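You operate a simulated robot arm through the tools that you are given. There is no shell and no other tool. Be economical: measure what you need, move in short steps, check, and stop when the job is done.

You are at the controls of a simulated robot arm. One attempt, no reset.

## Task
Level the levelling plate afresh from both knobs fully up.
Fine: run the green knob down till the display shows 2.0 mm, within 0.1, then the purple one till it shows 0.0.

It is judged by the outcome, as a careful person would: the job done as asked, and still so three seconds after it is handed in. It fails if anything else is knocked over, pushed out of place, dropped, spilled or broken.

## Robot
A 7-joint arm with a two-finger gripper, on a carriage that runs on a rail from [483, -5] to [-1897, 19] (x, y) and turns from -2.88 to 2.932 rad about z. Base frame: it is fixed where the carriage stands at the start and does not move with it; the origin is on the floor, on the carriage's upright axis, x ahead of it, y to its left, z up. Lengths are in mm, angles in rad, forces in N, time in s.
Its first joint turns from -2.601 to 2.601 rad. Places, roughly: green levelling knob [1000, 0, 1000]; purple levelling knob [1200, 100, 1000]. Payload 2.45 kg.
The tool frame sits at the grasp point between the pads (the TCP): z along the fingers, y along the line on which they close. The tips reach 26 mm beyond it. The gripper opens to 96 mm. The gripper's body begins 69 mm behind the TCP.
Orientation is that of the tool frame in the base frame, as [roll, pitch, yaw] about the fixed x, y, z axes, in that order (R = Rz(yaw) Ry(pitch) Rx(roll)). With the fingers straight down and closing along the base's y, the tool's x points along the base's -x, its y along +y and its z along -z.

## Interface
- The arm moves only by the tool step_arm. Its argument "increments" is a list of rows, each a list of 7 numbers: the shift along the tool's x, y, z in units of 400 mm (1.0 is 400 mm), then the turn, a rotation vector about the tool's x, y, z in units of 180 degrees (1.0 is 180 degrees), then the gripper command, from -1 (fully open) to 1 (shut), values between in proportion. In form: [[dx, dy, dz, wx, wy, wz, gripper], ...]. A call has 1 to 20 rows; each row is the pose to reach, as a shift and turn from the pose commanded when the call began, along the tool's axes at that moment. A call with a number of a shift or a turn outside -1 to 1 is refused whole. A row lasts 0.2 s, in which the tool goes at most 50 mm and 0.15 rad; a call with a longer step from one row to the next is refused whole, and so is a gripper value outside its range. A pose out of reach is approached as far as the arm can. The call stops where the force on the tool passes 40 N (or 10 N more than at its start, if that is more) or the arm is blocked; 0.2 s more then pass. Each finger halts on what it meets, pressing with about 43 N; the grip force reading is that of the motor and also rises with nothing between the fingers. The clock runs only during rows and for 0.2 s after the last one: add rows that repeat a pose to give the fingers time. It gives the time, the measured TCP pose, the force on the tool (base axes), the opening and the grip force at its end, in the units of the frame above (readings bear some noise), with the torque about the TCP (base axes, N m) and any sound that the robot's microphone picked up, and new pictures: "views" is both (left out), scene, wrist or none.
- Cameras (640 x 400 px; columns grow to the right, rows downward): "scene" is now at [46.2, 150.7, 1655.6]; the picture's right is [-0.20, -0.98, 0.00], its down [-0.40, 0.08, -0.91] and it looks along [0.89, -0.18, -0.41] (base axes); focal length 250 px, centre (320, 200). "wrist" rides on the gripper at [82, 3, -98] in the tool frame; the picture's right is [-0.04, 1.00, 0.00], its down [-0.73, -0.03, -0.68] and it looks along [-0.68, -0.03, 0.73] (tool axes); focal length 256 px, centre (320, 200). There is no depth. A picture from a camera that has moved, and an enlarged one, comes with that camera's place and axes in the base frame and with its lens.
- slide_trunk(by): slides the trunk up (or, below 0, down) by that many mm; the arm and the scene camera ride with it, the base frame stays. It gives what a move gives, with no picture.
- roll_base(legs): drives the robot by 1 to 6 legs, each [ahead, left, turn to the left] in mm, mm and rad, along the robot's own axes; the way and the turn of a leg run together, so that a leg with both is an arc; at most 1500 mm and 3.142 rad a leg. The arm and the cameras ride along, it lands a little off, and it stops where it bumps. It keeps to its track: a leg is cut to what the track allows. It gives what a move gives, and a new picture of the scene camera.
- turn_head(pan, tilt): turns the head with the scene camera to pan (to the left, within 2.705 rad either way) and tilt (down, from -0.506 to 1.204), counted from straight ahead of the robot. It gives what a move gives, and a new picture of the scene camera.
- zoom(camera, box): a new picture of the part [left, top, right, bottom] of that camera's present view, enlarged. It takes no simulated time.
- close_job(): hands the job in; it is judged then, once.

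Work in short steps. Places have to be worked out from the pictures, the camera data and where the tool is seen: move nearer, look again, correct. Check each grasp and each placing, and mend what went wrong. You have 120 turns and 260 pictures in all, those below and enlarged ones among them. Open the gripper and draw the arm clear of the work before you hand the job in, unless the task says otherwise; then end with one line.

The tools are called as a command line: name --pt "numbers of a row" for each row, then --argument value for the rest, lists and objects as JSON in quotes. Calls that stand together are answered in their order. step_arm: Moves the arm, as the interface text tells. Its arguments: {"type":"object","properties":{"increments":{"type":"array"},"views":{"type":"string","enum":["both","scene","wrist","none"]}},"required":["increments"]} The other tools are called the same way: slide_trunk (by) slides the trunk up or down; roll_base (legs) drives the base; turn_head (pan, tilt) turns the head that bears the scene camera; zoom (camera, box) takes an enlarged picture of a part of a camera's view; close_job () hands the job in.

At the start:

```text
clock: 0.0
eef_pos: [890.8, 197.5, 1271.6]
orientation: [-3.14, 0.001, -3.141]
contact_force: [0.1, 0.2, -0.4]
ft_torque: [-0.02, 0.0, -0.01]
gripper_width: 95.8
gripper_force: 0.0
trunk travel left (down, up): [-625.0, 85.0]
robot x, y, heading: [1.1, 2.0, 0.004]
head pan, tilt: [-0.204, 0.424]
```

scene: 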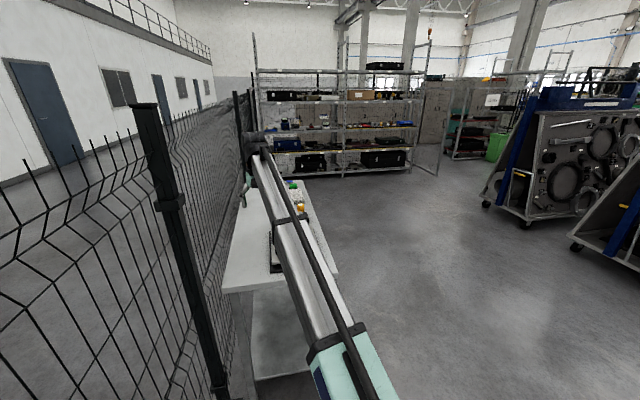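
wrist: 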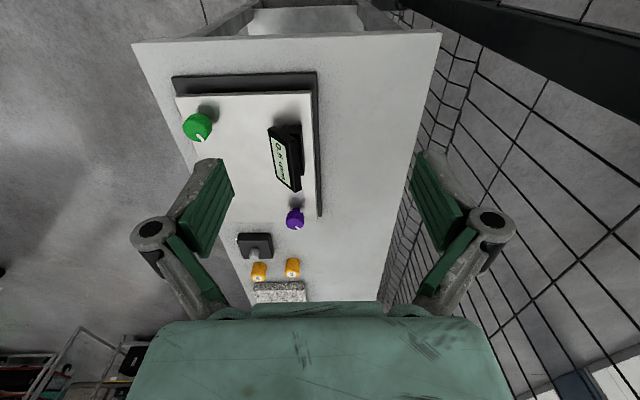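

The wrist view shows the plate with the green and purple knobs and a display. I'll enlarge it to see detail.

zoom --camera "wrist" --box '[160, 60, 340, 310]'

zoom --camera "scene" --box '[220, 160, 340, 290]'

```text
1.60 times, centred on (250, 185) of wrist
camera zoom: at [810.3, 200.1, 1371.8], right [0.04, 1.0, 0.0], down [0.73, -0.03, 0.68], along [0.68, -0.03, -0.73], focal length 410 px, centre (432, 224)
```

zoom: 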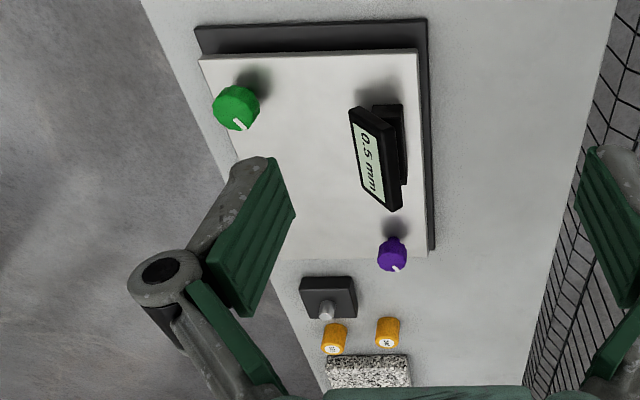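

```text
3.08 times, centred on (280, 225) of scene
camera zoom: at [46.2, 150.7, 1655.6], right [-0.2, -0.98, 0.0], down [-0.4, 0.08, -0.91], along [0.89, -0.18, -0.41], focal length 769 px, centre (443, 123)
```

zoom: 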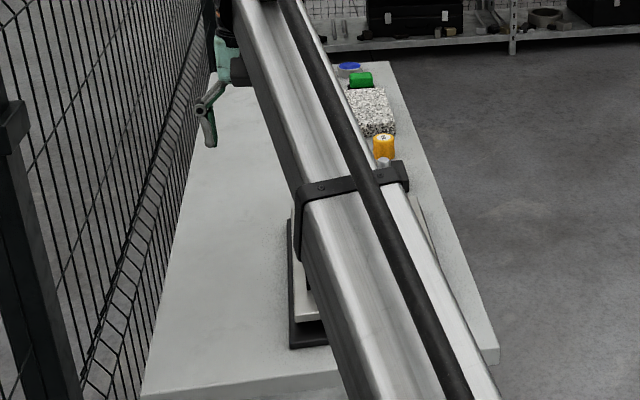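

Rays put green near (992, 0) and purple near (1215, 130), z about 1000. I'll drive ahead 370 mm so both are comfortably within reach.

roll_base --legs '[[370, 0, 0]]'

```text
clock: 2.4
eef_pos: [1266.0, 200.2, 1271.9]
orientation: [3.141, 0.0, -3.135]
contact_force: [0.0, 1.9, 0.0]
ft_torque: [-0.02, -0.02, 0.0]
gripper_width: 95.8
gripper_force: 0.1
trunk travel left (down, up): [-625.0, 85.0]
robot x, y, heading: [374.3, -0.6, 0.002]
head pan, tilt: [-0.204, 0.424]
camera scene: at [421.1, 147.4, 1655.6], right [-0.2, -0.98, 0.0], down [-0.4, 0.08, -0.91], along [0.89, -0.18, -0.41], focal length 250 px, centre (320, 200)
```

scene: 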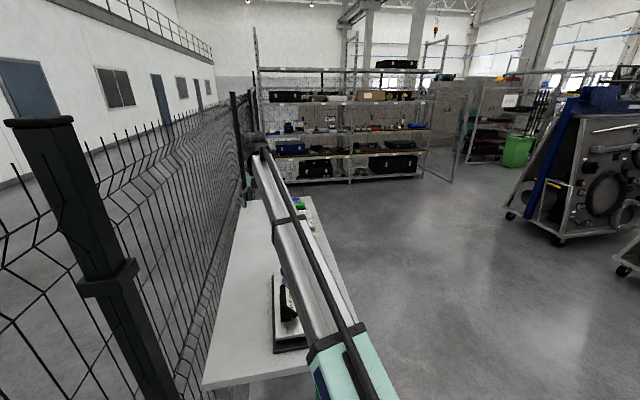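

Next I move above the green knob (≈992, 0) at z≈1210 to look closely.

step_arm --pt "0.0856 -0.0625 0.019 0 0 0 -1" --pt "0.171 -0.125 0.038 0 0 0 -1" --pt "0.257 -0.1875 0.056 0 0 0 -1" --pt "0.342 -0.25 0.075 0 0 0 -1" --pt "0.428 -0.3125 0.094 0 0 0 -1" --pt "0.514 -0.375 0.113 0 0 0 -1" --pt "0.599 -0.4375 0.131 0 0 0 -1" --pt "0.685 -0.5 0.15 0 0 0 -1" --pt "0.685 -0.5 0.15 0 0 0 -1"

```text
clock: 4.4
eef_pos: [1005.7, -1.6, 1187.3]
orientation: [3.141, 0.019, -3.135]
contact_force: [-0.2, -0.8, -0.4]
ft_torque: [0.03, -0.01, 0.0]
gripper_width: 95.9
gripper_force: 0.0
out of reach, approached as far as the arm can: row 5, 6, 7, 8, 9
trunk travel left (down, up): [-625.0, 85.0]
robot x, y, heading: [375.4, -4.3, 0.006]
head pan, tilt: [-0.204, 0.424]
camera scene: at [420.7, 147.1, 1655.6], right [-0.2, -0.98, 0.0], down [-0.4, 0.08, -0.91], along [0.89, -0.18, -0.41], focal length 250 px, centre (320, 200)
camera wrist: at [921.8, 0.9, 1285.5], right [0.03, 1.0, 0.0], down [0.72, -0.02, 0.69], along [0.69, -0.02, -0.72], focal length 256 px, centre (320, 200)
```

scene: 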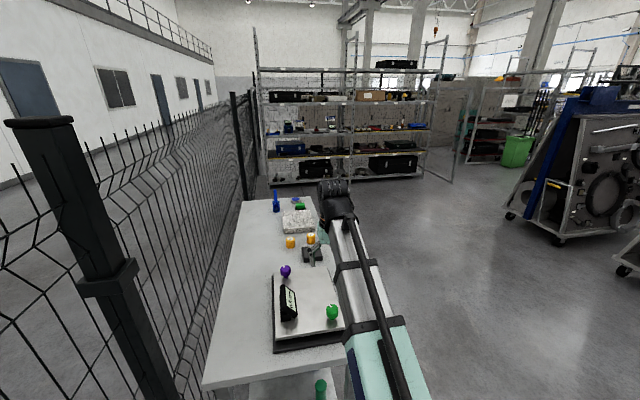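
wrist: 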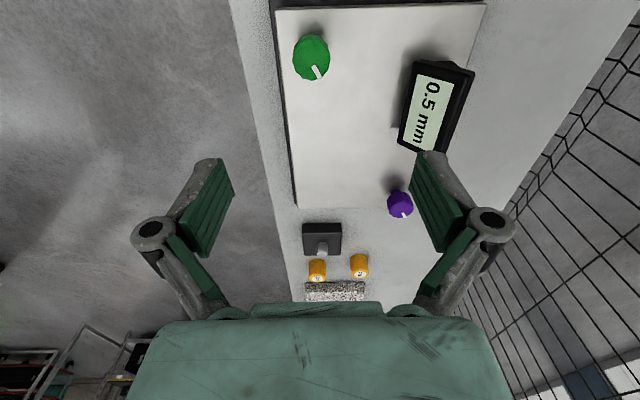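

The head camera now has a clear view of the display and both knobs. The arm is too folded at this range, so I back the base up by 80 mm, and zoom on the scene afterwards.

roll_base --legs '[[-80, 0, 0]]'

zoom --camera "scene" --box '[230, 190, 390, 330]'

```text
clock: 5.5
eef_pos: [924.3, -1.3, 1186.3]
orientation: [-3.141, 0.019, -3.137]
contact_force: [0.3, 0.2, -0.2]
ft_torque: [0.0, -0.02, -0.05]
gripper_width: 96.0
gripper_force: 0.3
trunk travel left (down, up): [-625.0, 85.0]
robot x, y, heading: [296.5, -2.5, 0.009]
head pan, tilt: [-0.204, 0.424]
camera scene: at [339.5, 148.1, 1655.6], right [-0.2, -0.98, 0.0], down [-0.4, 0.08, -0.91], along [0.89, -0.18, -0.41], focal length 250 px, centre (320, 200)
```

scene: 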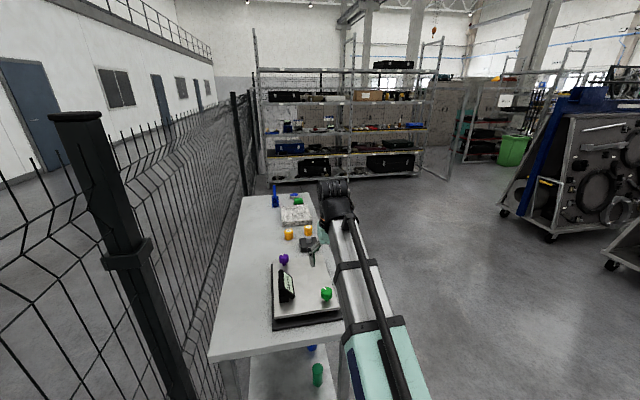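

```text
2.86 times, centred on (310, 260) of scene
camera zoom: at [339.5, 148.1, 1655.6], right [-0.2, -0.98, 0.0], down [-0.4, 0.08, -0.91], along [0.89, -0.18, -0.41], focal length 714 px, centre (349, 29)
```

zoom: 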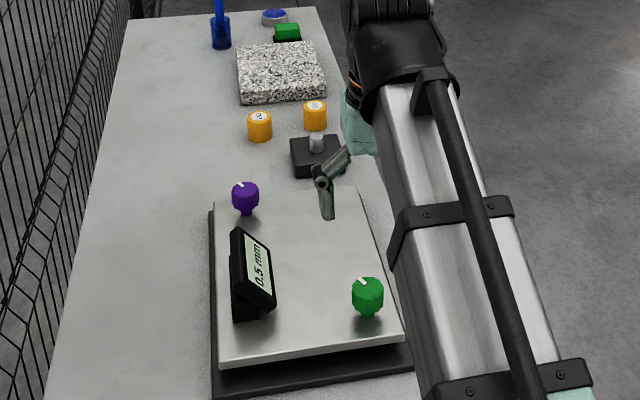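

Display reads 0.5 mm; green ≈(990,-6), purple ≈(1206,122). I move over green, lowering to about z 1110.

step_arm --pt "-0.05 -0.004 0.06 0 0 0 -1" --pt "-0.11 -0.008 0.12 0 0 0 -1" --pt "-0.165 -0.012 0.19 0 0 0 -1" --pt "-0.165 -0.012 0.19 0 0 0 -1" --views "wrist"

```text
clock: 6.5
eef_pos: [991.9, -5.1, 1114.5]
orientation: [-3.141, 0.019, -3.137]
contact_force: [0.1, 0.4, -0.2]
ft_torque: [-0.02, 0.01, 0.0]
gripper_width: 96.0
gripper_force: 0.2
trunk travel left (down, up): [-625.0, 85.0]
robot x, y, heading: [293.0, -5.9, 0.006]
head pan, tilt: [-0.204, 0.424]
camera wrist: at [908.4, -2.8, 1212.6], right [0.04, 1.0, 0.0], down [0.72, -0.03, 0.69], along [0.69, -0.02, -0.72], focal length 256 px, centre (320, 200)
```

wrist: 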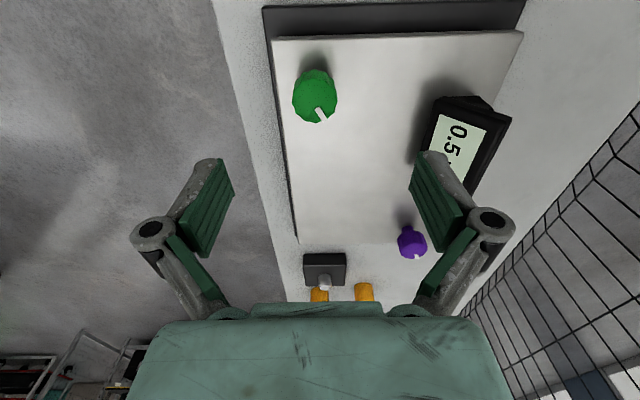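

Combined sightings place the green knob centre near (1000, -9, 985). I straighten the pitch and lower to z≈1035.

step_arm --pt "-0.01 -0.005 0.1 0 0.006 0 -1" --pt "-0.02 -0.01 0.198 0 0.006 0 -1" --pt "-0.02 -0.01 0.198 0 0.006 0 -1" --views "both"

```text
clock: 7.3
eef_pos: [999.8, -11.6, 1035.5]
orientation: [3.141, -0.001, -3.136]
contact_force: [-0.6, 0.5, 0.1]
ft_torque: [-0.03, 0.01, 0.01]
gripper_width: 95.8
gripper_force: 0.0
trunk travel left (down, up): [-625.0, 85.0]
robot x, y, heading: [290.7, -2.9, 0.001]
head pan, tilt: [-0.204, 0.424]
camera scene: at [340.1, 148.0, 1655.6], right [-0.2, -0.98, 0.0], down [-0.4, 0.08, -0.91], along [0.89, -0.18, -0.41], focal length 250 px, centre (320, 200)
camera wrist: at [918.5, -9.9, 1133.9], right [0.04, 1.0, 0.0], down [0.73, -0.03, 0.68], along [0.68, -0.02, -0.73], focal length 256 px, centre (320, 200)
```

scene: 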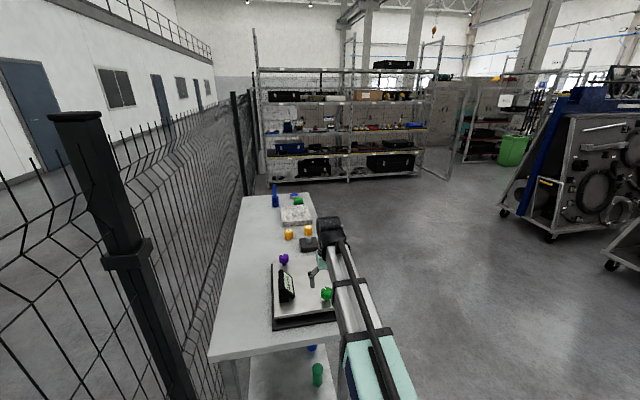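
wrist: 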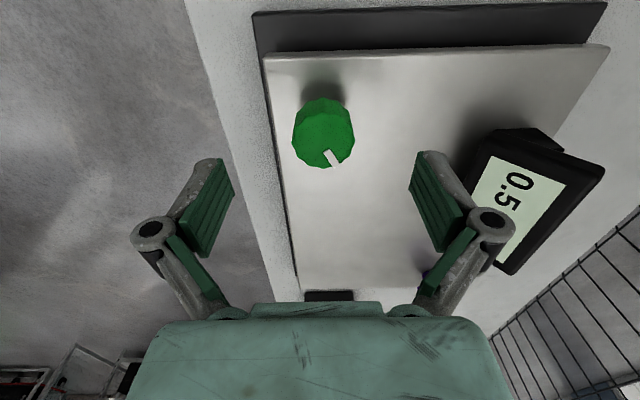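

Knob is centred at about (999,-10), ~40 mm wide. I lower to z≈998 (tips ~972) and close on it.

step_arm --pt "0.002 0.004 0.05 0 0 0 -1" --pt "0.002 0.004 0.094 0 0 0 -1" --pt "0.002 0.004 0.094 0 0 0 -1" --views "wrist"

zoom --camera "scene" --box '[250, 240, 370, 330]'

```text
clock: 8.1
eef_pos: [998.2, -7.3, 996.4]
orientation: [-3.141, -0.001, -3.138]
contact_force: [0.8, -0.6, 0.4]
ft_torque: [-0.07, 0.03, 0.0]
gripper_width: 95.9
gripper_force: 0.0
trunk travel left (down, up): [-625.0, 85.0]
robot x, y, heading: [294.9, -3.7, 0.004]
head pan, tilt: [-0.204, 0.424]
camera wrist: at [916.7, -6.4, 1096.2], right [0.04, 1.0, 0.0], down [0.73, -0.03, 0.68], along [0.68, -0.02, -0.73], focal length 256 px, centre (320, 200)
```

wrist: 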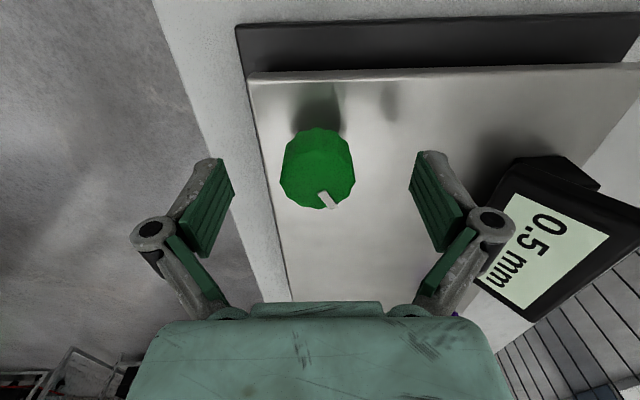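

```text
4.44 times, centred on (310, 285) of scene
camera zoom: at [340.0, 148.0, 1655.6], right [-0.2, -0.98, 0.0], down [-0.4, 0.08, -0.91], along [0.89, -0.18, -0.41], focal length 1111 px, centre (364, -178)
```

zoom: 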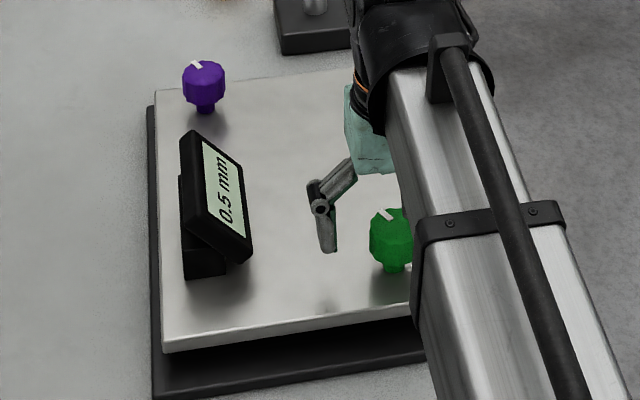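

Fingers straddle the knob and the tips are about 20 mm above the plate. I lower 8 mm more, shift 1.5 mm and close.

step_arm --pt "0 -0.004 0.02 0 0 0 -1" --pt "0 -0.004 0.02 0 0 0 0" --pt "0 -0.004 0.02 0 0 0 1" --pt "0 -0.004 0.02 0 0 0 1" --pt "0 -0.004 0.02 0 0 0 1" --views "wrist"

zoom --camera "scene" --box '[250, 240, 370, 330]'

```text
clock: 9.3
eef_pos: [997.5, -8.9, 988.9]
orientation: [3.141, 0.0, -3.136]
contact_force: [1.9, 2.5, 10.4]
ft_torque: [0.26, -0.04, 0.01]
gripper_width: 39.4
gripper_force: 44.7
trunk travel left (down, up): [-625.0, 85.0]
robot x, y, heading: [292.2, 0.5, 0.009]
head pan, tilt: [-0.204, 0.424]
camera wrist: at [916.4, -8.0, 1088.6], right [0.04, 1.0, 0.0], down [0.73, -0.03, 0.68], along [0.68, -0.02, -0.73], focal length 256 px, centre (320, 200)
```

wrist: 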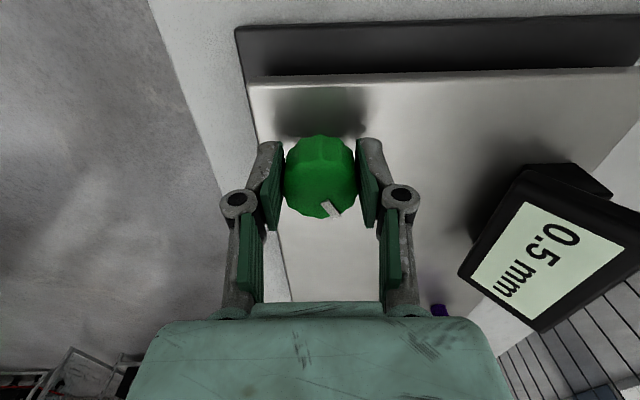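

```text
4.44 times, centred on (310, 285) of scene
camera zoom: at [339.3, 148.4, 1655.7], right [-0.2, -0.98, 0.0], down [-0.4, 0.08, -0.91], along [0.89, -0.18, -0.41], focal length 1111 px, centre (364, -178)
```

zoom: 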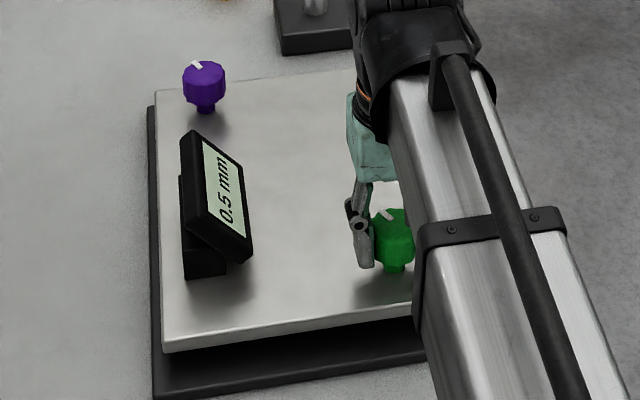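

Grip is firm at 39 mm on the knob. I test by turning counter-clockwise (seen from above) 0.57 rad and read the display.

step_arm --pt "0 0 0 0 0 -0.045 1" --pt "0 0 0 0 0 -0.09 1" --pt "0 0 0 0 0 -0.135 1" --pt "0 0 0 0 0 -0.18 1" --pt "0 0 0 0 0 -0.18 1" --views "none"

zoom --camera "scene" --box '[250, 240, 370, 330]'

```text
clock: 10.5
eef_pos: [1000.2, -11.7, 988.7]
orientation: [-3.137, 0.0, -2.57]
contact_force: [0.0, -15.3, 16.3]
ft_torque: [-0.21, -0.36, -0.07]
gripper_width: 39.4
gripper_force: 45.0
trunk travel left (down, up): [-625.0, 85.0]
robot x, y, heading: [292.2, -3.9, 0.001]
head pan, tilt: [-0.204, 0.424]
```

```text
4.44 times, centred on (310, 285) of scene
camera zoom: at [338.5, 146.2, 1655.9], right [-0.2, -0.98, 0.0], down [-0.4, 0.08, -0.91], along [0.89, -0.18, -0.41], focal length 1111 px, centre (364, -178)
```

zoom: 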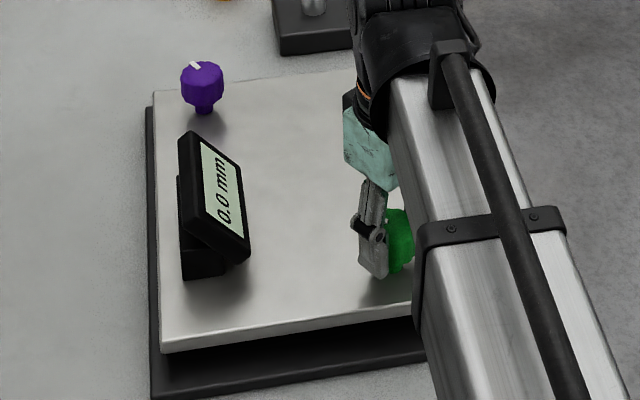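

0.57 rad counter-clockwise took the display from 0.5 to 0.0. I continue counter-clockwise to learn sign and behaviour.

step_arm --pt "0 0 0 0 0 -0.045 1" --pt "0 0 0 0 0 -0.09 1" --pt "0 0 0 0 0 -0.135 1" --pt "0 0 0 0 0 -0.18 1" --pt "0 0 0 0 0 -0.18 1" --views "none"

zoom --camera "scene" --box '[250, 240, 370, 330]'

```text
clock: 11.7
eef_pos: [1001.0, -12.5, 989.2]
orientation: [-3.137, -0.002, -2.008]
contact_force: [13.7, -27.6, 17.9]
ft_torque: [-0.41, -0.21, -1.3]
gripper_width: 39.4
gripper_force: 44.8
trunk travel left (down, up): [-625.0, 85.0]
robot x, y, heading: [291.9, -2.9, 0.004]
head pan, tilt: [-0.204, 0.424]
```

```text
4.44 times, centred on (310, 285) of scene
camera zoom: at [339.9, 144.9, 1656.0], right [-0.2, -0.98, 0.0], down [-0.4, 0.08, -0.91], along [0.89, -0.18, -0.41], focal length 1111 px, centre (364, -178)
```

zoom: 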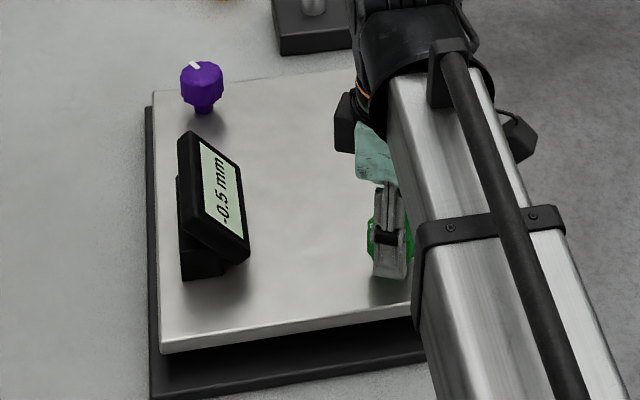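

Now −0.5, so counter-clockwise lowers the reading; side force has built up. I open to relieve it, shift slightly to the knob centre, and look.

step_arm --pt "0 0 0 0 0 0 0" --pt "0 0 0 0 0 0 -0.2" --pt "0 0 0 0 0 0 -0.2" --views "wrist"

zoom --camera "scene" --box '[250, 240, 370, 330]'

```text
clock: 12.5
eef_pos: [1000.1, -9.8, 988.2]
orientation: [-3.141, 0.001, -2.007]
contact_force: [0.8, -0.3, -0.2]
ft_torque: [0.0, 0.0, -0.02]
gripper_width: 57.6
gripper_force: 0.1
trunk travel left (down, up): [-625.0, 85.0]
robot x, y, heading: [300.9, -4.8, 0.003]
head pan, tilt: [-0.204, 0.424]
camera wrist: at [962.8, -82.6, 1087.9], right [-0.89, 0.46, 0.0], down [0.34, 0.65, 0.68], along [0.31, 0.6, -0.73], focal length 256 px, centre (320, 200)
```

wrist: 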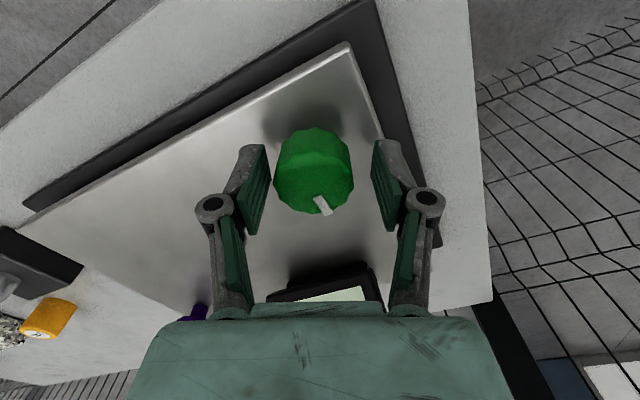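

```text
4.44 times, centred on (310, 285) of scene
camera zoom: at [339.9, 148.1, 1655.6], right [-0.2, -0.98, 0.0], down [-0.4, 0.08, -0.91], along [0.89, -0.18, -0.41], focal length 1111 px, centre (364, -178)
```

zoom: 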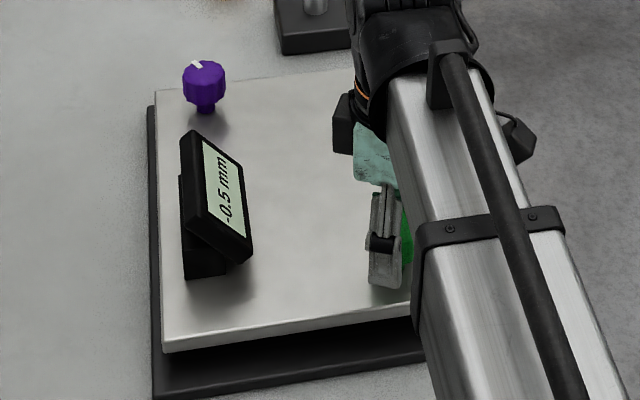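

Reading holds at −0.5. Knob centre ≈(1002.5,-11); I shift 3 mm, turn the open gripper back 1.6 rad, and regrip.

step_arm --pt "0 -0.0075 0 0 0 0.045 -0.3" --pt "0 -0.0075 0 0 0 0.09 -0.3" --pt "0 -0.0075 0 0 0 0.135 -0.3" --pt "0 -0.0075 0 0 0 0.18 -0.3" --pt "0 -0.0075 0 0 0 0.225 -0.3" --pt "0 -0.0075 0 0 0 0.27 -0.3" --pt "0 -0.0075 0 0 0 0.315 -0.3" --pt "0 -0.0075 0 0 0 0.36 -0.3" --pt "0 -0.0075 0 0 0 0.405 -0.3" --pt "0 -0.0075 0 0 0 0.45 -0.3" --pt "0 -0.0075 0 0 0 0.495 -0.3" --pt "0 -0.0075 0 0 0 0.495 -0.3" --views "wrist"

```text
clock: 15.1
eef_pos: [1004.0, -12.6, 986.9]
orientation: [-3.141, -0.001, 2.722]
contact_force: [-0.4, -0.2, -0.2]
ft_torque: [0.0, -0.01, -0.02]
gripper_width: 62.4
gripper_force: 0.0
trunk travel left (down, up): [-625.0, 85.0]
robot x, y, heading: [297.8, -2.2, 0.007]
head pan, tilt: [-0.204, 0.424]
camera wrist: at [930.6, 23.3, 1087.0], right [0.45, 0.9, 0.0], down [0.66, -0.33, 0.68], along [0.61, -0.3, -0.73], focal length 256 px, centre (320, 200)
```

wrist: 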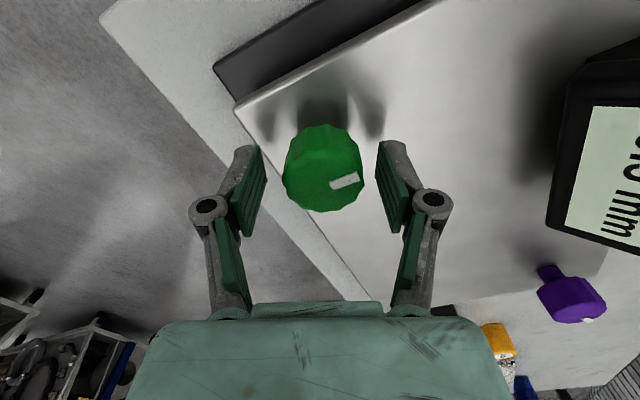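

Centred well. I close and rotate counter-clockwise about 1.1 rad; the call would stop if blocked.

step_arm --pt "0 0 0 0 0 0 1" --pt "0 0 0 0 0 0 1" --pt "0 0 0 0 0 -0.045 1" --pt "0 0 0 0 0 -0.09 1" --pt "0 0 0 0 0 -0.135 1" --pt "0 0 0 0 0 -0.18 1" --pt "0 0 0 0 0 -0.225 1" --pt "0 0 0 0 0 -0.27 1" --pt "0 0 0 0 0 -0.315 1" --pt "0 0 0 0 0 -0.36 1" --views "wrist"

zoom --camera "scene" --box '[250, 240, 370, 330]'

```text
clock: 17.3
eef_pos: [1003.2, -10.2, 988.2]
orientation: [3.141, -0.001, -2.427]
contact_force: [-0.7, 13.6, -18.1]
ft_torque: [0.18, 0.15, -0.96]
gripper_width: 39.2
gripper_force: 44.2
trunk travel left (down, up): [-625.0, 85.0]
robot x, y, heading: [293.3, -5.3, 0.006]
head pan, tilt: [-0.204, 0.424]
camera wrist: at [939.7, -61.5, 1087.2], right [-0.62, 0.78, 0.0], down [0.58, 0.46, 0.68], along [0.53, 0.42, -0.74], focal length 256 px, centre (320, 200)
```

wrist: 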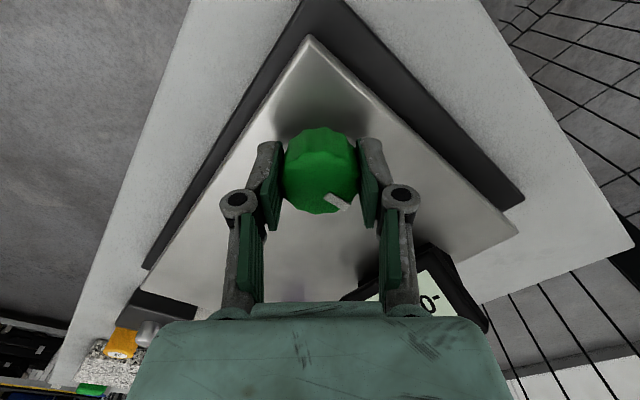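

```text
4.44 times, centred on (310, 285) of scene
camera zoom: at [341.5, 149.6, 1655.3], right [-0.2, -0.98, 0.0], down [-0.4, 0.08, -0.91], along [0.89, -0.18, -0.41], focal length 1111 px, centre (364, -178)
```

zoom: 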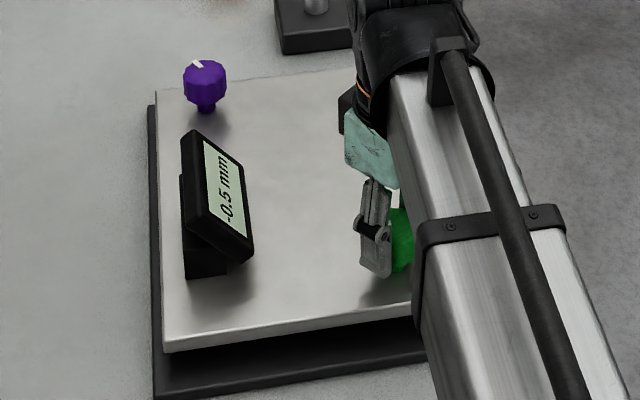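

Still −0.5 with about 1 N·m resisting, suggesting the counter-clockwise stop with slipping fingers. I open and compare the mark.

step_arm --pt "0 0 0 0 0 0 0" --pt "0 0 0 0 0 0 -0.3" --pt "0 0 0 0 0 0.04 -0.3" --pt "0 0 0 0 0 0.085 -0.3" --pt "0 0 0 0 0 0.13 -0.3" --pt "0 0 0 0 0 0.175 -0.3" --pt "0 0 0 0 0 0.22 -0.3" --pt "0 0 0 0 0 0.265 -0.3" --pt "0 0 0 0 0 0.31 -0.3" --pt "0 0 0 0 0 0.36 -0.3" --pt "0 0 0 0 0 0.36 -0.3" --views "wrist"

zoom --camera "scene" --box '[250, 240, 370, 330]'

```text
refused: row 10 steps farther than a row can; nothing moved
```

```text
4.44 times, centred on (310, 285) of scene
camera zoom: at [341.5, 149.6, 1655.3], right [-0.2, -0.98, 0.0], down [-0.4, 0.08, -0.91], along [0.89, -0.18, -0.41], focal length 1111 px, centre (364, -178)
```

zoom: 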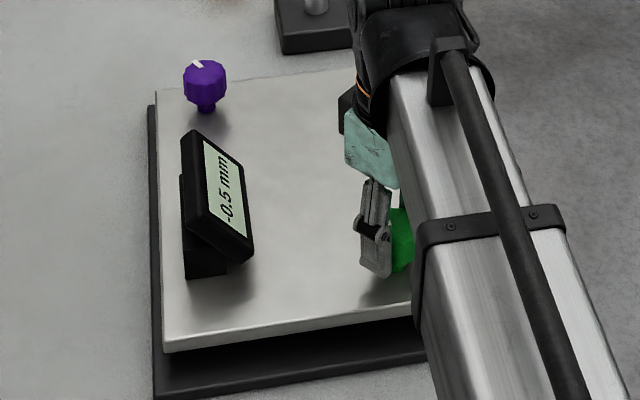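

Row step too long; I resend with smaller steps.

step_arm --pt "0 0 0 0 0 0 0" --pt "0 0 0 0 0 0 -0.3" --pt "0 0 0 0 0 0.04 -0.3" --pt "0 0 0 0 0 0.085 -0.3" --pt "0 0 0 0 0 0.13 -0.3" --pt "0 0 0 0 0 0.175 -0.3" --pt "0 0 0 0 0 0.22 -0.3" --pt "0 0 0 0 0 0.265 -0.3" --pt "0 0 0 0 0 0.31 -0.3" --pt "0 0 0 0 0 0.355 -0.3" --pt "0 0 0 0 0 0.36 -0.3" --views "wrist"

zoom --camera "scene" --box '[250, 240, 370, 330]'

```text
clock: 19.7
eef_pos: [1003.8, -9.8, 989.7]
orientation: [3.14, 0.0, 2.717]
contact_force: [0.2, -0.8, 0.3]
ft_torque: [0.02, -0.03, 0.03]
gripper_width: 62.3
gripper_force: 0.0
trunk travel left (down, up): [-625.0, 85.0]
robot x, y, heading: [290.8, -1.1, 0.006]
head pan, tilt: [-0.204, 0.424]
camera wrist: at [929.9, 25.0, 1088.4], right [0.45, 0.9, 0.0], down [0.66, -0.33, 0.68], along [0.61, -0.3, -0.73], focal length 256 px, centre (320, 200)
```

wrist: 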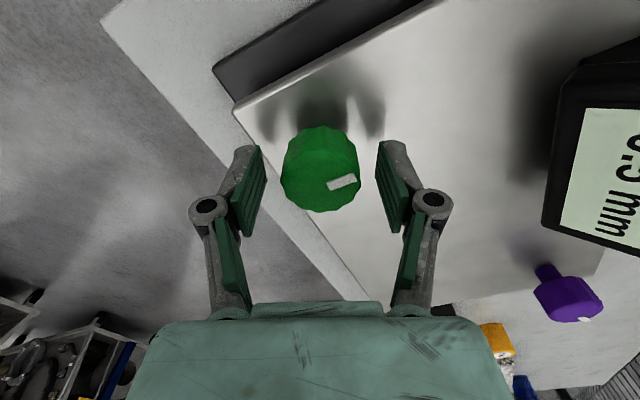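

```text
4.44 times, centred on (310, 285) of scene
camera zoom: at [339.9, 148.0, 1655.6], right [-0.2, -0.98, 0.0], down [-0.4, 0.08, -0.91], along [0.89, -0.18, -0.41], focal length 1111 px, centre (364, -178)
```

zoom: 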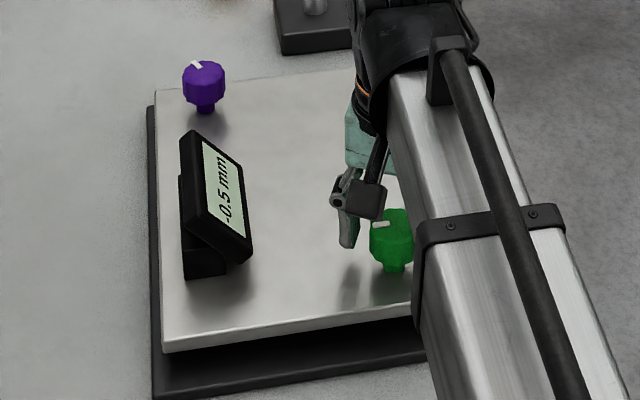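

The mark did not move: this is green's counter-clockwise stop (display −0.5). I take tight reference zooms to tell whether this is "up" or "down".

zoom --camera "scene" --box '[308, 280, 348, 305]'

zoom --camera "scene" --box '[264, 245, 304, 270]'

zoom --camera "wrist" --box '[260, 110, 380, 220]'

```text
16.00 times, centred on (328, 292) of scene
camera zoom: at [339.9, 148.0, 1655.6], right [-0.2, -0.98, 0.0], down [-0.4, 0.08, -0.91], along [0.89, -0.18, -0.41], focal length 4000 px, centre (192, -1280)
```

zoom: 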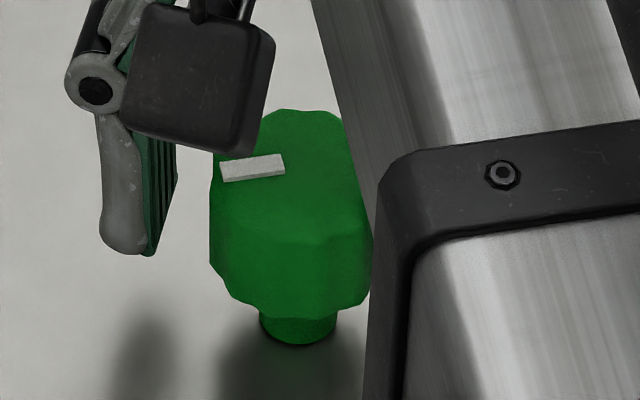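

```text
16.00 times, centred on (284, 258) of scene
camera zoom: at [339.9, 148.0, 1655.6], right [-0.2, -0.98, 0.0], down [-0.4, 0.08, -0.91], along [0.89, -0.18, -0.41], focal length 4000 px, centre (896, -720)
```

zoom: 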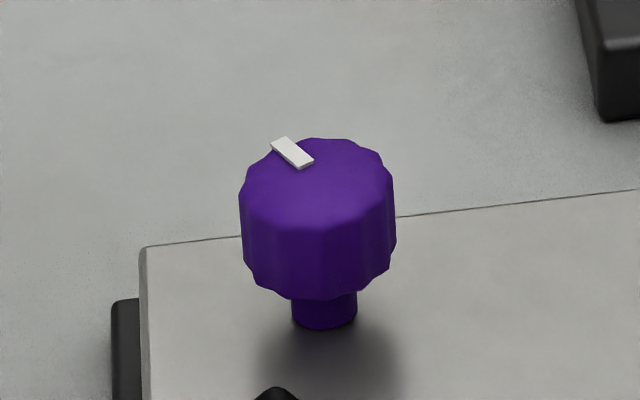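

```text
3.64 times, centred on (320, 165) of wrist
camera zoom: at [929.9, 25.0, 1088.4], right [0.45, 0.9, 0.0], down [0.66, -0.33, 0.68], along [0.61, -0.3, -0.73], focal length 931 px, centre (320, 327)
```

zoom: 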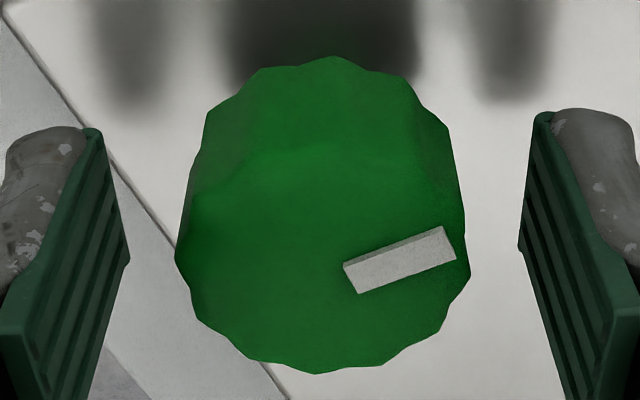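

I regrip here and turn green clockwise ~1 rad, then compare display and knob height.

step_arm --pt "0 0 0 0 0 0 1" --pt "0 0 0 0 0 0 1" --pt "0 0 0 0 0 0.045 1" --pt "0 0 0 0 0 0.09 1" --pt "0 0 0 0 0 0.135 1" --pt "0 0 0 0 0 0.18 1" --pt "0 0 0 0 0 0.225 1" --pt "0 0 0 0 0 0.27 1" --pt "0 0 0 0 0 0.315 1" --pt "0 0 0 0 0 0.36 1" --pt "0 0 0 0 0 0.36 1" --views "wrist"

zoom --camera "scene" --box '[250, 240, 370, 330]'

zoom --camera "scene" --box '[308, 280, 348, 305]'

```text
clock: 22.1
eef_pos: [1003.9, -10.1, 989.2]
orientation: [3.139, 0.001, 1.589]
contact_force: [9.1, 8.0, 27.9]
ft_torque: [-0.21, -0.43, 0.01]
gripper_width: 39.6
gripper_force: 44.9
trunk travel left (down, up): [-625.0, 85.0]
robot x, y, heading: [291.7, -6.2, 0.006]
head pan, tilt: [-0.204, 0.424]
camera wrist: at [1004.5, 70.5, 1089.0], right [1.0, -0.02, 0.0], down [-0.02, -0.73, 0.68], along [-0.01, -0.68, -0.73], focal length 256 px, centre (320, 200)
```

wrist: 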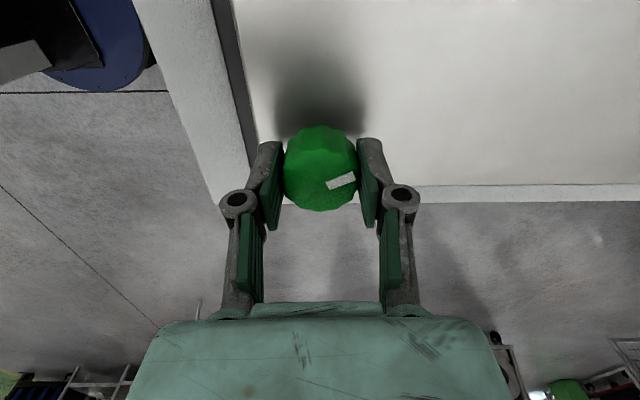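

```text
4.44 times, centred on (310, 285) of scene
camera zoom: at [338.4, 149.2, 1655.6], right [-0.2, -0.98, 0.0], down [-0.4, 0.08, -0.91], along [0.89, -0.18, -0.41], focal length 1111 px, centre (364, -178)
```

zoom: 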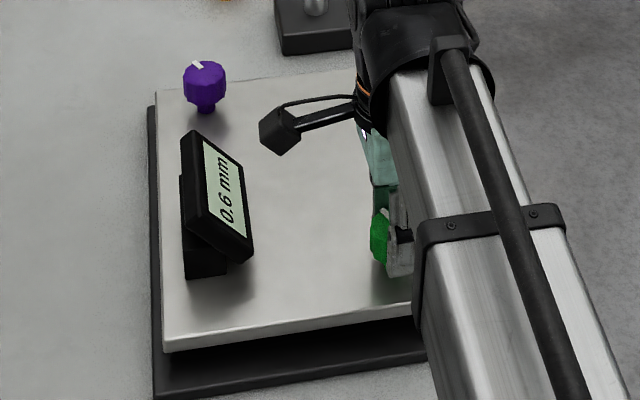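

```text
16.00 times, centred on (328, 292) of scene
camera zoom: at [338.4, 149.2, 1655.6], right [-0.2, -0.98, 0.0], down [-0.4, 0.08, -0.91], along [0.89, -0.18, -0.41], focal length 4000 px, centre (192, -1280)
```

zoom: 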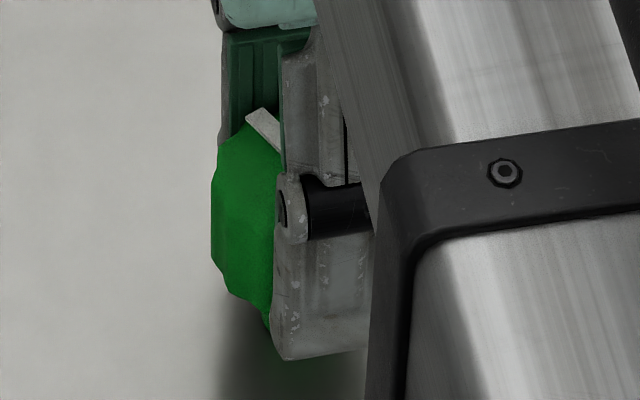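

1.13 rad clockwise gave +1.1 mm (about 1 mm/rad). I turn on 0.4 rad to see the vertical force trend, which hints at knob rise or fall.

step_arm --pt "0 0 0 0 0 0.045 1" --pt "0 0 0 0 0 0.09 1" --pt "0 0 0 0 0 0.135 1" --pt "0 0 0 0 0 0.135 1" --views "none"

zoom --camera "scene" --box '[250, 240, 370, 330]'

```text
clock: 23.2
eef_pos: [1002.3, -10.8, 989.2]
orientation: [3.138, -0.001, 1.165]
contact_force: [-2.7, 1.7, 15.0]
ft_torque: [-0.19, 0.25, -0.02]
gripper_width: 39.6
gripper_force: 45.2
trunk travel left (down, up): [-625.0, 85.0]
robot x, y, heading: [290.9, -1.3, 0.007]
head pan, tilt: [-0.204, 0.424]
stopped in row 4: the force on the tool passed its limit at 41 N (the readings are from after the stop); the commanded pose is now the measured one
```

```text
4.44 times, centred on (310, 285) of scene
camera zoom: at [338.2, 148.4, 1655.2], right [-0.2, -0.98, 0.0], down [-0.4, 0.08, -0.91], along [0.89, -0.18, -0.41], focal length 1111 px, centre (364, -178)
```

zoom: 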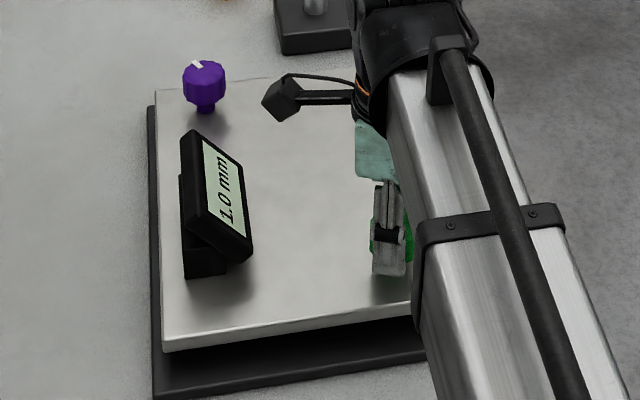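

Display is 1.0; forces are ambiguous. I release and step the gripper up to compare knob height visually with the reference.

step_arm --pt "0 0 0 0 0 0 0" --pt "0 0 0 0 0 0 -0.3" --pt "0 0 0 0 0 0 -0.3" --pt "0 0 -0.1 0 0 0 -0.3" --pt "0 0 -0.2 0 0 -0.04 -0.3" --pt "0 0 -0.2 0 0 -0.08 -0.3" --views "none"

zoom --camera "scene" --box '[308, 280, 348, 305]'

```text
clock: 24.6
eef_pos: [1004.5, -11.4, 1067.2]
orientation: [3.14, 0.001, 1.42]
contact_force: [-0.2, 0.1, -0.7]
ft_torque: [-0.03, 0.01, -0.02]
gripper_width: 62.6
gripper_force: 0.1
trunk travel left (down, up): [-625.0, 85.0]
robot x, y, heading: [290.2, -1.4, 0.002]
head pan, tilt: [-0.204, 0.424]
```

```text
16.00 times, centred on (328, 292) of scene
camera zoom: at [339.9, 148.0, 1655.6], right [-0.2, -0.98, 0.0], down [-0.4, 0.08, -0.91], along [0.89, -0.18, -0.41], focal length 4000 px, centre (192, -1280)
```

zoom: 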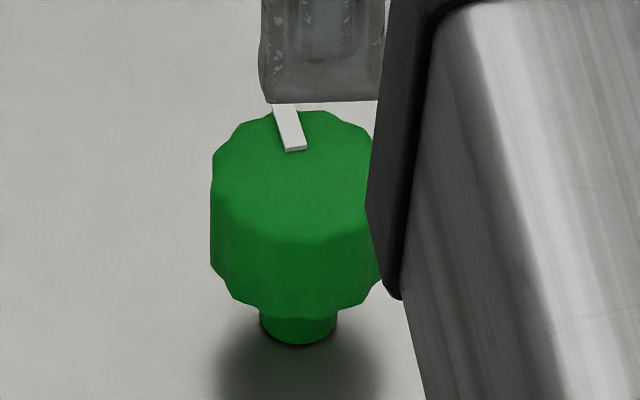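

The knob doesn't visibly rise, so I'll check purple's sign to settle which way is "up". I raise and rotate back to neutral yaw first.

step_arm --pt "0 0 -0.08 0 0 -0.045 -1" --pt "0 0 -0.16 0 0 -0.09 -1" --pt "0 0 -0.2 0 0 -0.135 -1" --pt "0 0 -0.2 0 0 -0.18 -1" --pt "0 0 -0.2 0 0 -0.225 -1" --pt "0 0 -0.2 0 0 -0.27 -1" --pt "0 0 -0.2 0 0 -0.315 -1" --pt "0 0 -0.2 0 0 -0.36 -1" --pt "0 0 -0.2 0 0 -0.405 -1" --pt "0 0 -0.2 0 0 -0.45 -1" --pt "0 0 -0.2 0 0 -0.495 -1" --pt "0 0 -0.2 0 0 -0.54 -1" --pt "0 0 -0.2 0 0 -0.5475 -1" --views "none"

```text
clock: 27.4
eef_pos: [1002.6, -11.7, 1148.5]
orientation: [-3.141, 0.002, 3.141]
contact_force: [0.4, -0.3, 0.0]
ft_torque: [0.05, 0.03, -0.01]
gripper_width: 96.3
gripper_force: 0.1
trunk travel left (down, up): [-625.0, 85.0]
robot x, y, heading: [295.8, -1.3, 0.006]
head pan, tilt: [-0.204, 0.424]
```

Now translate above purple (≈1207,125) at z≈1130.

step_arm --pt "-0.085 0.056 0 0 0 0 -1" --pt "-0.17 0.1125 0 0 0 0 -1" --pt "-0.255 0.169 0 0 0 0 -1" --pt "-0.34 0.225 0 0 0 0 -1" --pt "-0.425 0.281 0 0 0 0 -1" --pt "-0.51 0.3375 0.04 0 0 0 -1" --pt "-0.51 0.3375 0.06 0 0 0 -1" --views "both"

```text
clock: 29.0
eef_pos: [1209.0, 125.1, 1125.3]
orientation: [3.141, 0.001, 3.136]
contact_force: [-0.2, 0.9, 0.5]
ft_torque: [-0.02, 0.03, -0.01]
gripper_width: 96.1
gripper_force: 0.0
trunk travel left (down, up): [-625.0, 85.0]
robot x, y, heading: [295.2, -3.2, -0.002]
head pan, tilt: [-0.204, 0.424]
camera scene: at [340.2, 148.4, 1655.6], right [-0.2, -0.98, 0.0], down [-0.4, 0.08, -0.91], along [0.89, -0.18, -0.41], focal length 250 px, centre (320, 200)
camera wrist: at [1126.2, 127.4, 1224.4], right [0.04, 1.0, 0.0], down [0.73, -0.03, 0.68], along [0.68, -0.03, -0.73], focal length 256 px, centre (320, 200)
```

scene: 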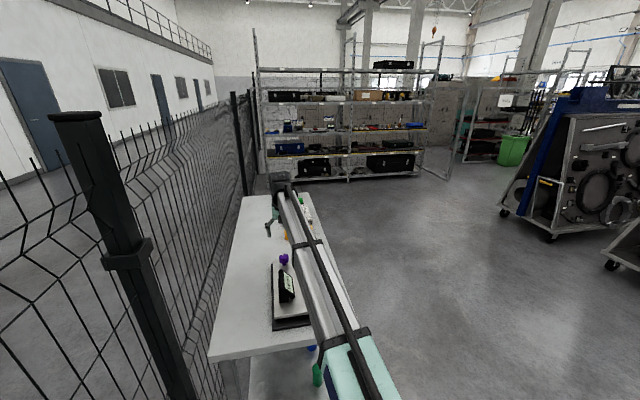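
wrist: 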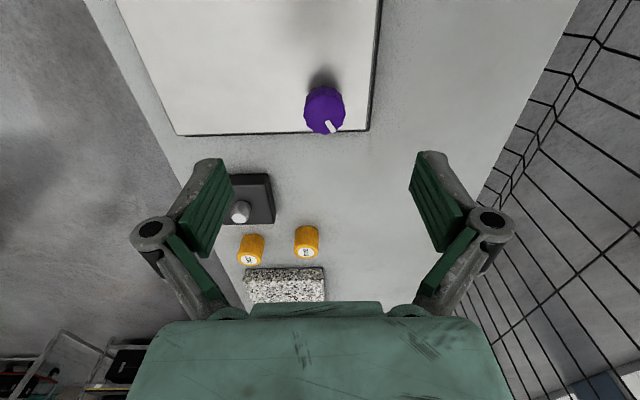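

Purple is at about (1230,127). I lower to z≈1040 above it and look.

step_arm --pt "-0.025 0 0.1 0 0 0 -1" --pt "-0.05 0.002 0.21 0 0 0 -1" --pt "-0.05 0.002 0.21 0 0 0 -1" --views "wrist"

zoom --camera "scene" --box '[250, 240, 370, 330]'

```text
clock: 29.8
eef_pos: [1227.3, 124.3, 1039.6]
orientation: [-3.141, 0.002, 3.134]
contact_force: [-0.1, 0.0, -0.7]
ft_torque: [0.02, 0.03, 0.01]
gripper_width: 95.8
gripper_force: 0.0
trunk travel left (down, up): [-625.0, 85.0]
robot x, y, heading: [296.7, -6.6, 0.005]
head pan, tilt: [-0.204, 0.424]
camera wrist: at [1145.7, 127.6, 1139.6], right [0.04, 1.0, 0.0], down [0.73, -0.03, 0.68], along [0.68, -0.03, -0.73], focal length 256 px, centre (320, 200)
```

wrist: 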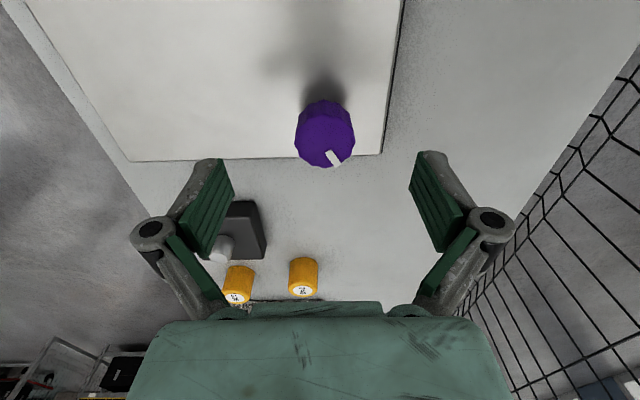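

```text
4.44 times, centred on (310, 285) of scene
camera zoom: at [340.2, 148.1, 1655.6], right [-0.2, -0.98, 0.0], down [-0.4, 0.08, -0.91], along [0.89, -0.18, -0.41], focal length 1111 px, centre (364, -178)
```

zoom: 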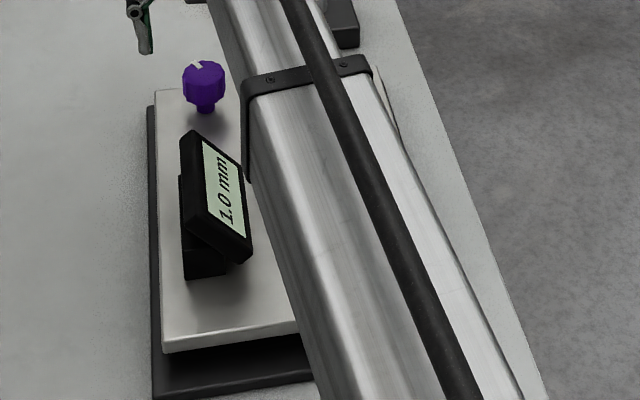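

Same picture as with green, offset ~3 mm in x and y. I lower to z≈989 and close on purple.

step_arm --pt "-0.004 0.006 0.06 0 0 0 -1" --pt "-0.006 0.007 0.125 0 0 0 -1" --pt "-0.006 0.007 0.125 0 0 0 -0.3" --views "wrist"

```text
clock: 30.6
eef_pos: [1231.0, 126.5, 987.8]
orientation: [-3.141, 0.002, 3.136]
contact_force: [-0.5, -0.3, -0.7]
ft_torque: [0.02, 0.01, -0.06]
gripper_width: 62.5
gripper_force: 0.1
trunk travel left (down, up): [-625.0, 85.0]
robot x, y, heading: [292.5, -5.7, 0.004]
head pan, tilt: [-0.204, 0.424]
camera wrist: at [1150.1, 129.3, 1087.5], right [0.04, 1.0, 0.0], down [0.73, -0.03, 0.68], along [0.68, -0.03, -0.73], focal length 256 px, centre (320, 200)
```

wrist: 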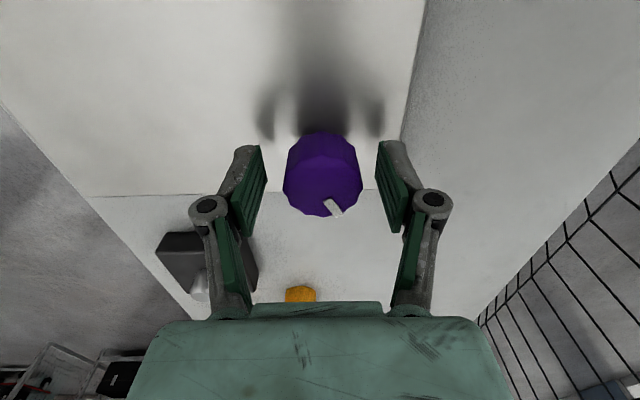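

Centred. I close and turn purple clockwise 0.57 rad to see its sign.

step_arm --pt "0 0 0 0 0 0 1" --pt "0 0 0 0 0 0 1" --pt "0 0 0 0 0 0.045 1" --pt "0 0 0 0 0 0.09 1" --pt "0 0 0 0 0 0.135 1" --pt "0 0 0 0 0 0.18 1" --pt "0 0 0 0 0 0.18 1" --views "none"

zoom --camera "scene" --box '[250, 240, 370, 330]'

```text
clock: 32.2
eef_pos: [1232.1, 128.8, 989.4]
orientation: [3.138, 0.002, 2.571]
contact_force: [10.4, 18.8, -0.8]
ft_torque: [0.08, -0.98, 0.03]
gripper_width: 39.5
gripper_force: 45.1
trunk travel left (down, up): [-625.0, 85.0]
robot x, y, heading: [293.9, -0.6, 0.008]
head pan, tilt: [-0.204, 0.424]
```

```text
4.44 times, centred on (310, 285) of scene
camera zoom: at [341.2, 150.4, 1655.3], right [-0.2, -0.98, 0.0], down [-0.4, 0.08, -0.91], along [0.89, -0.18, -0.41], focal length 1111 px, centre (364, -178)
```

zoom: 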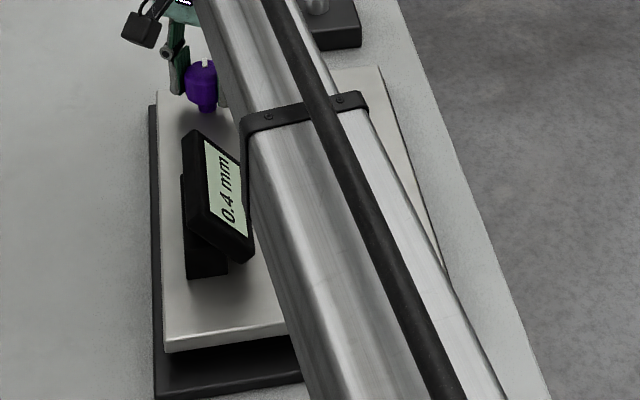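

Purple clockwise lowers the reading (1.0→0.4), opposite to green, so the only consistent reading is: counter-clockwise = up (screw), clockwise = down. I open to recentre before running purple fully counter-clockwise.

step_arm --pt "0 0 0 0 0 0 0" --pt "0 0 0 0 0 0.04 -0.3" --pt "0 0 0 0 0 0.085 -0.3" --pt "0 0 0 0 0 0.12 -0.3" --pt "0 0 0 0 0 0.12 -0.3" --views "wrist"

```text
clock: 33.4
eef_pos: [1231.0, 125.7, 991.8]
orientation: [3.14, 0.0, 2.192]
contact_force: [-0.3, -0.5, 0.5]
ft_torque: [-0.02, -0.02, -0.01]
gripper_width: 62.7
gripper_force: 0.0
trunk travel left (down, up): [-625.0, 85.0]
robot x, y, heading: [296.3, -1.4, 0.006]
head pan, tilt: [-0.204, 0.424]
camera wrist: at [1186.2, 193.5, 1089.8], right [0.84, 0.55, 0.0], down [0.4, -0.61, 0.68], along [0.37, -0.57, -0.73], focal length 256 px, centre (320, 200)
```

wrist: 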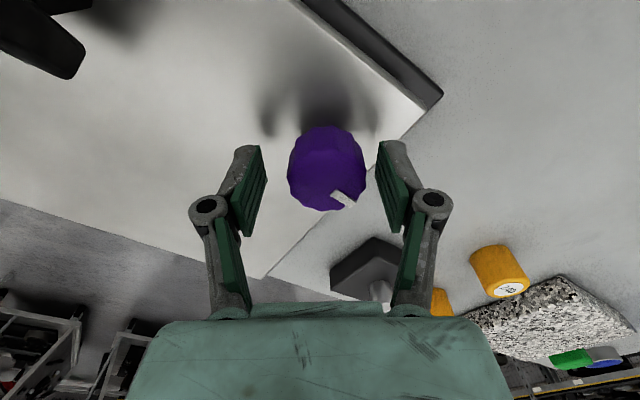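

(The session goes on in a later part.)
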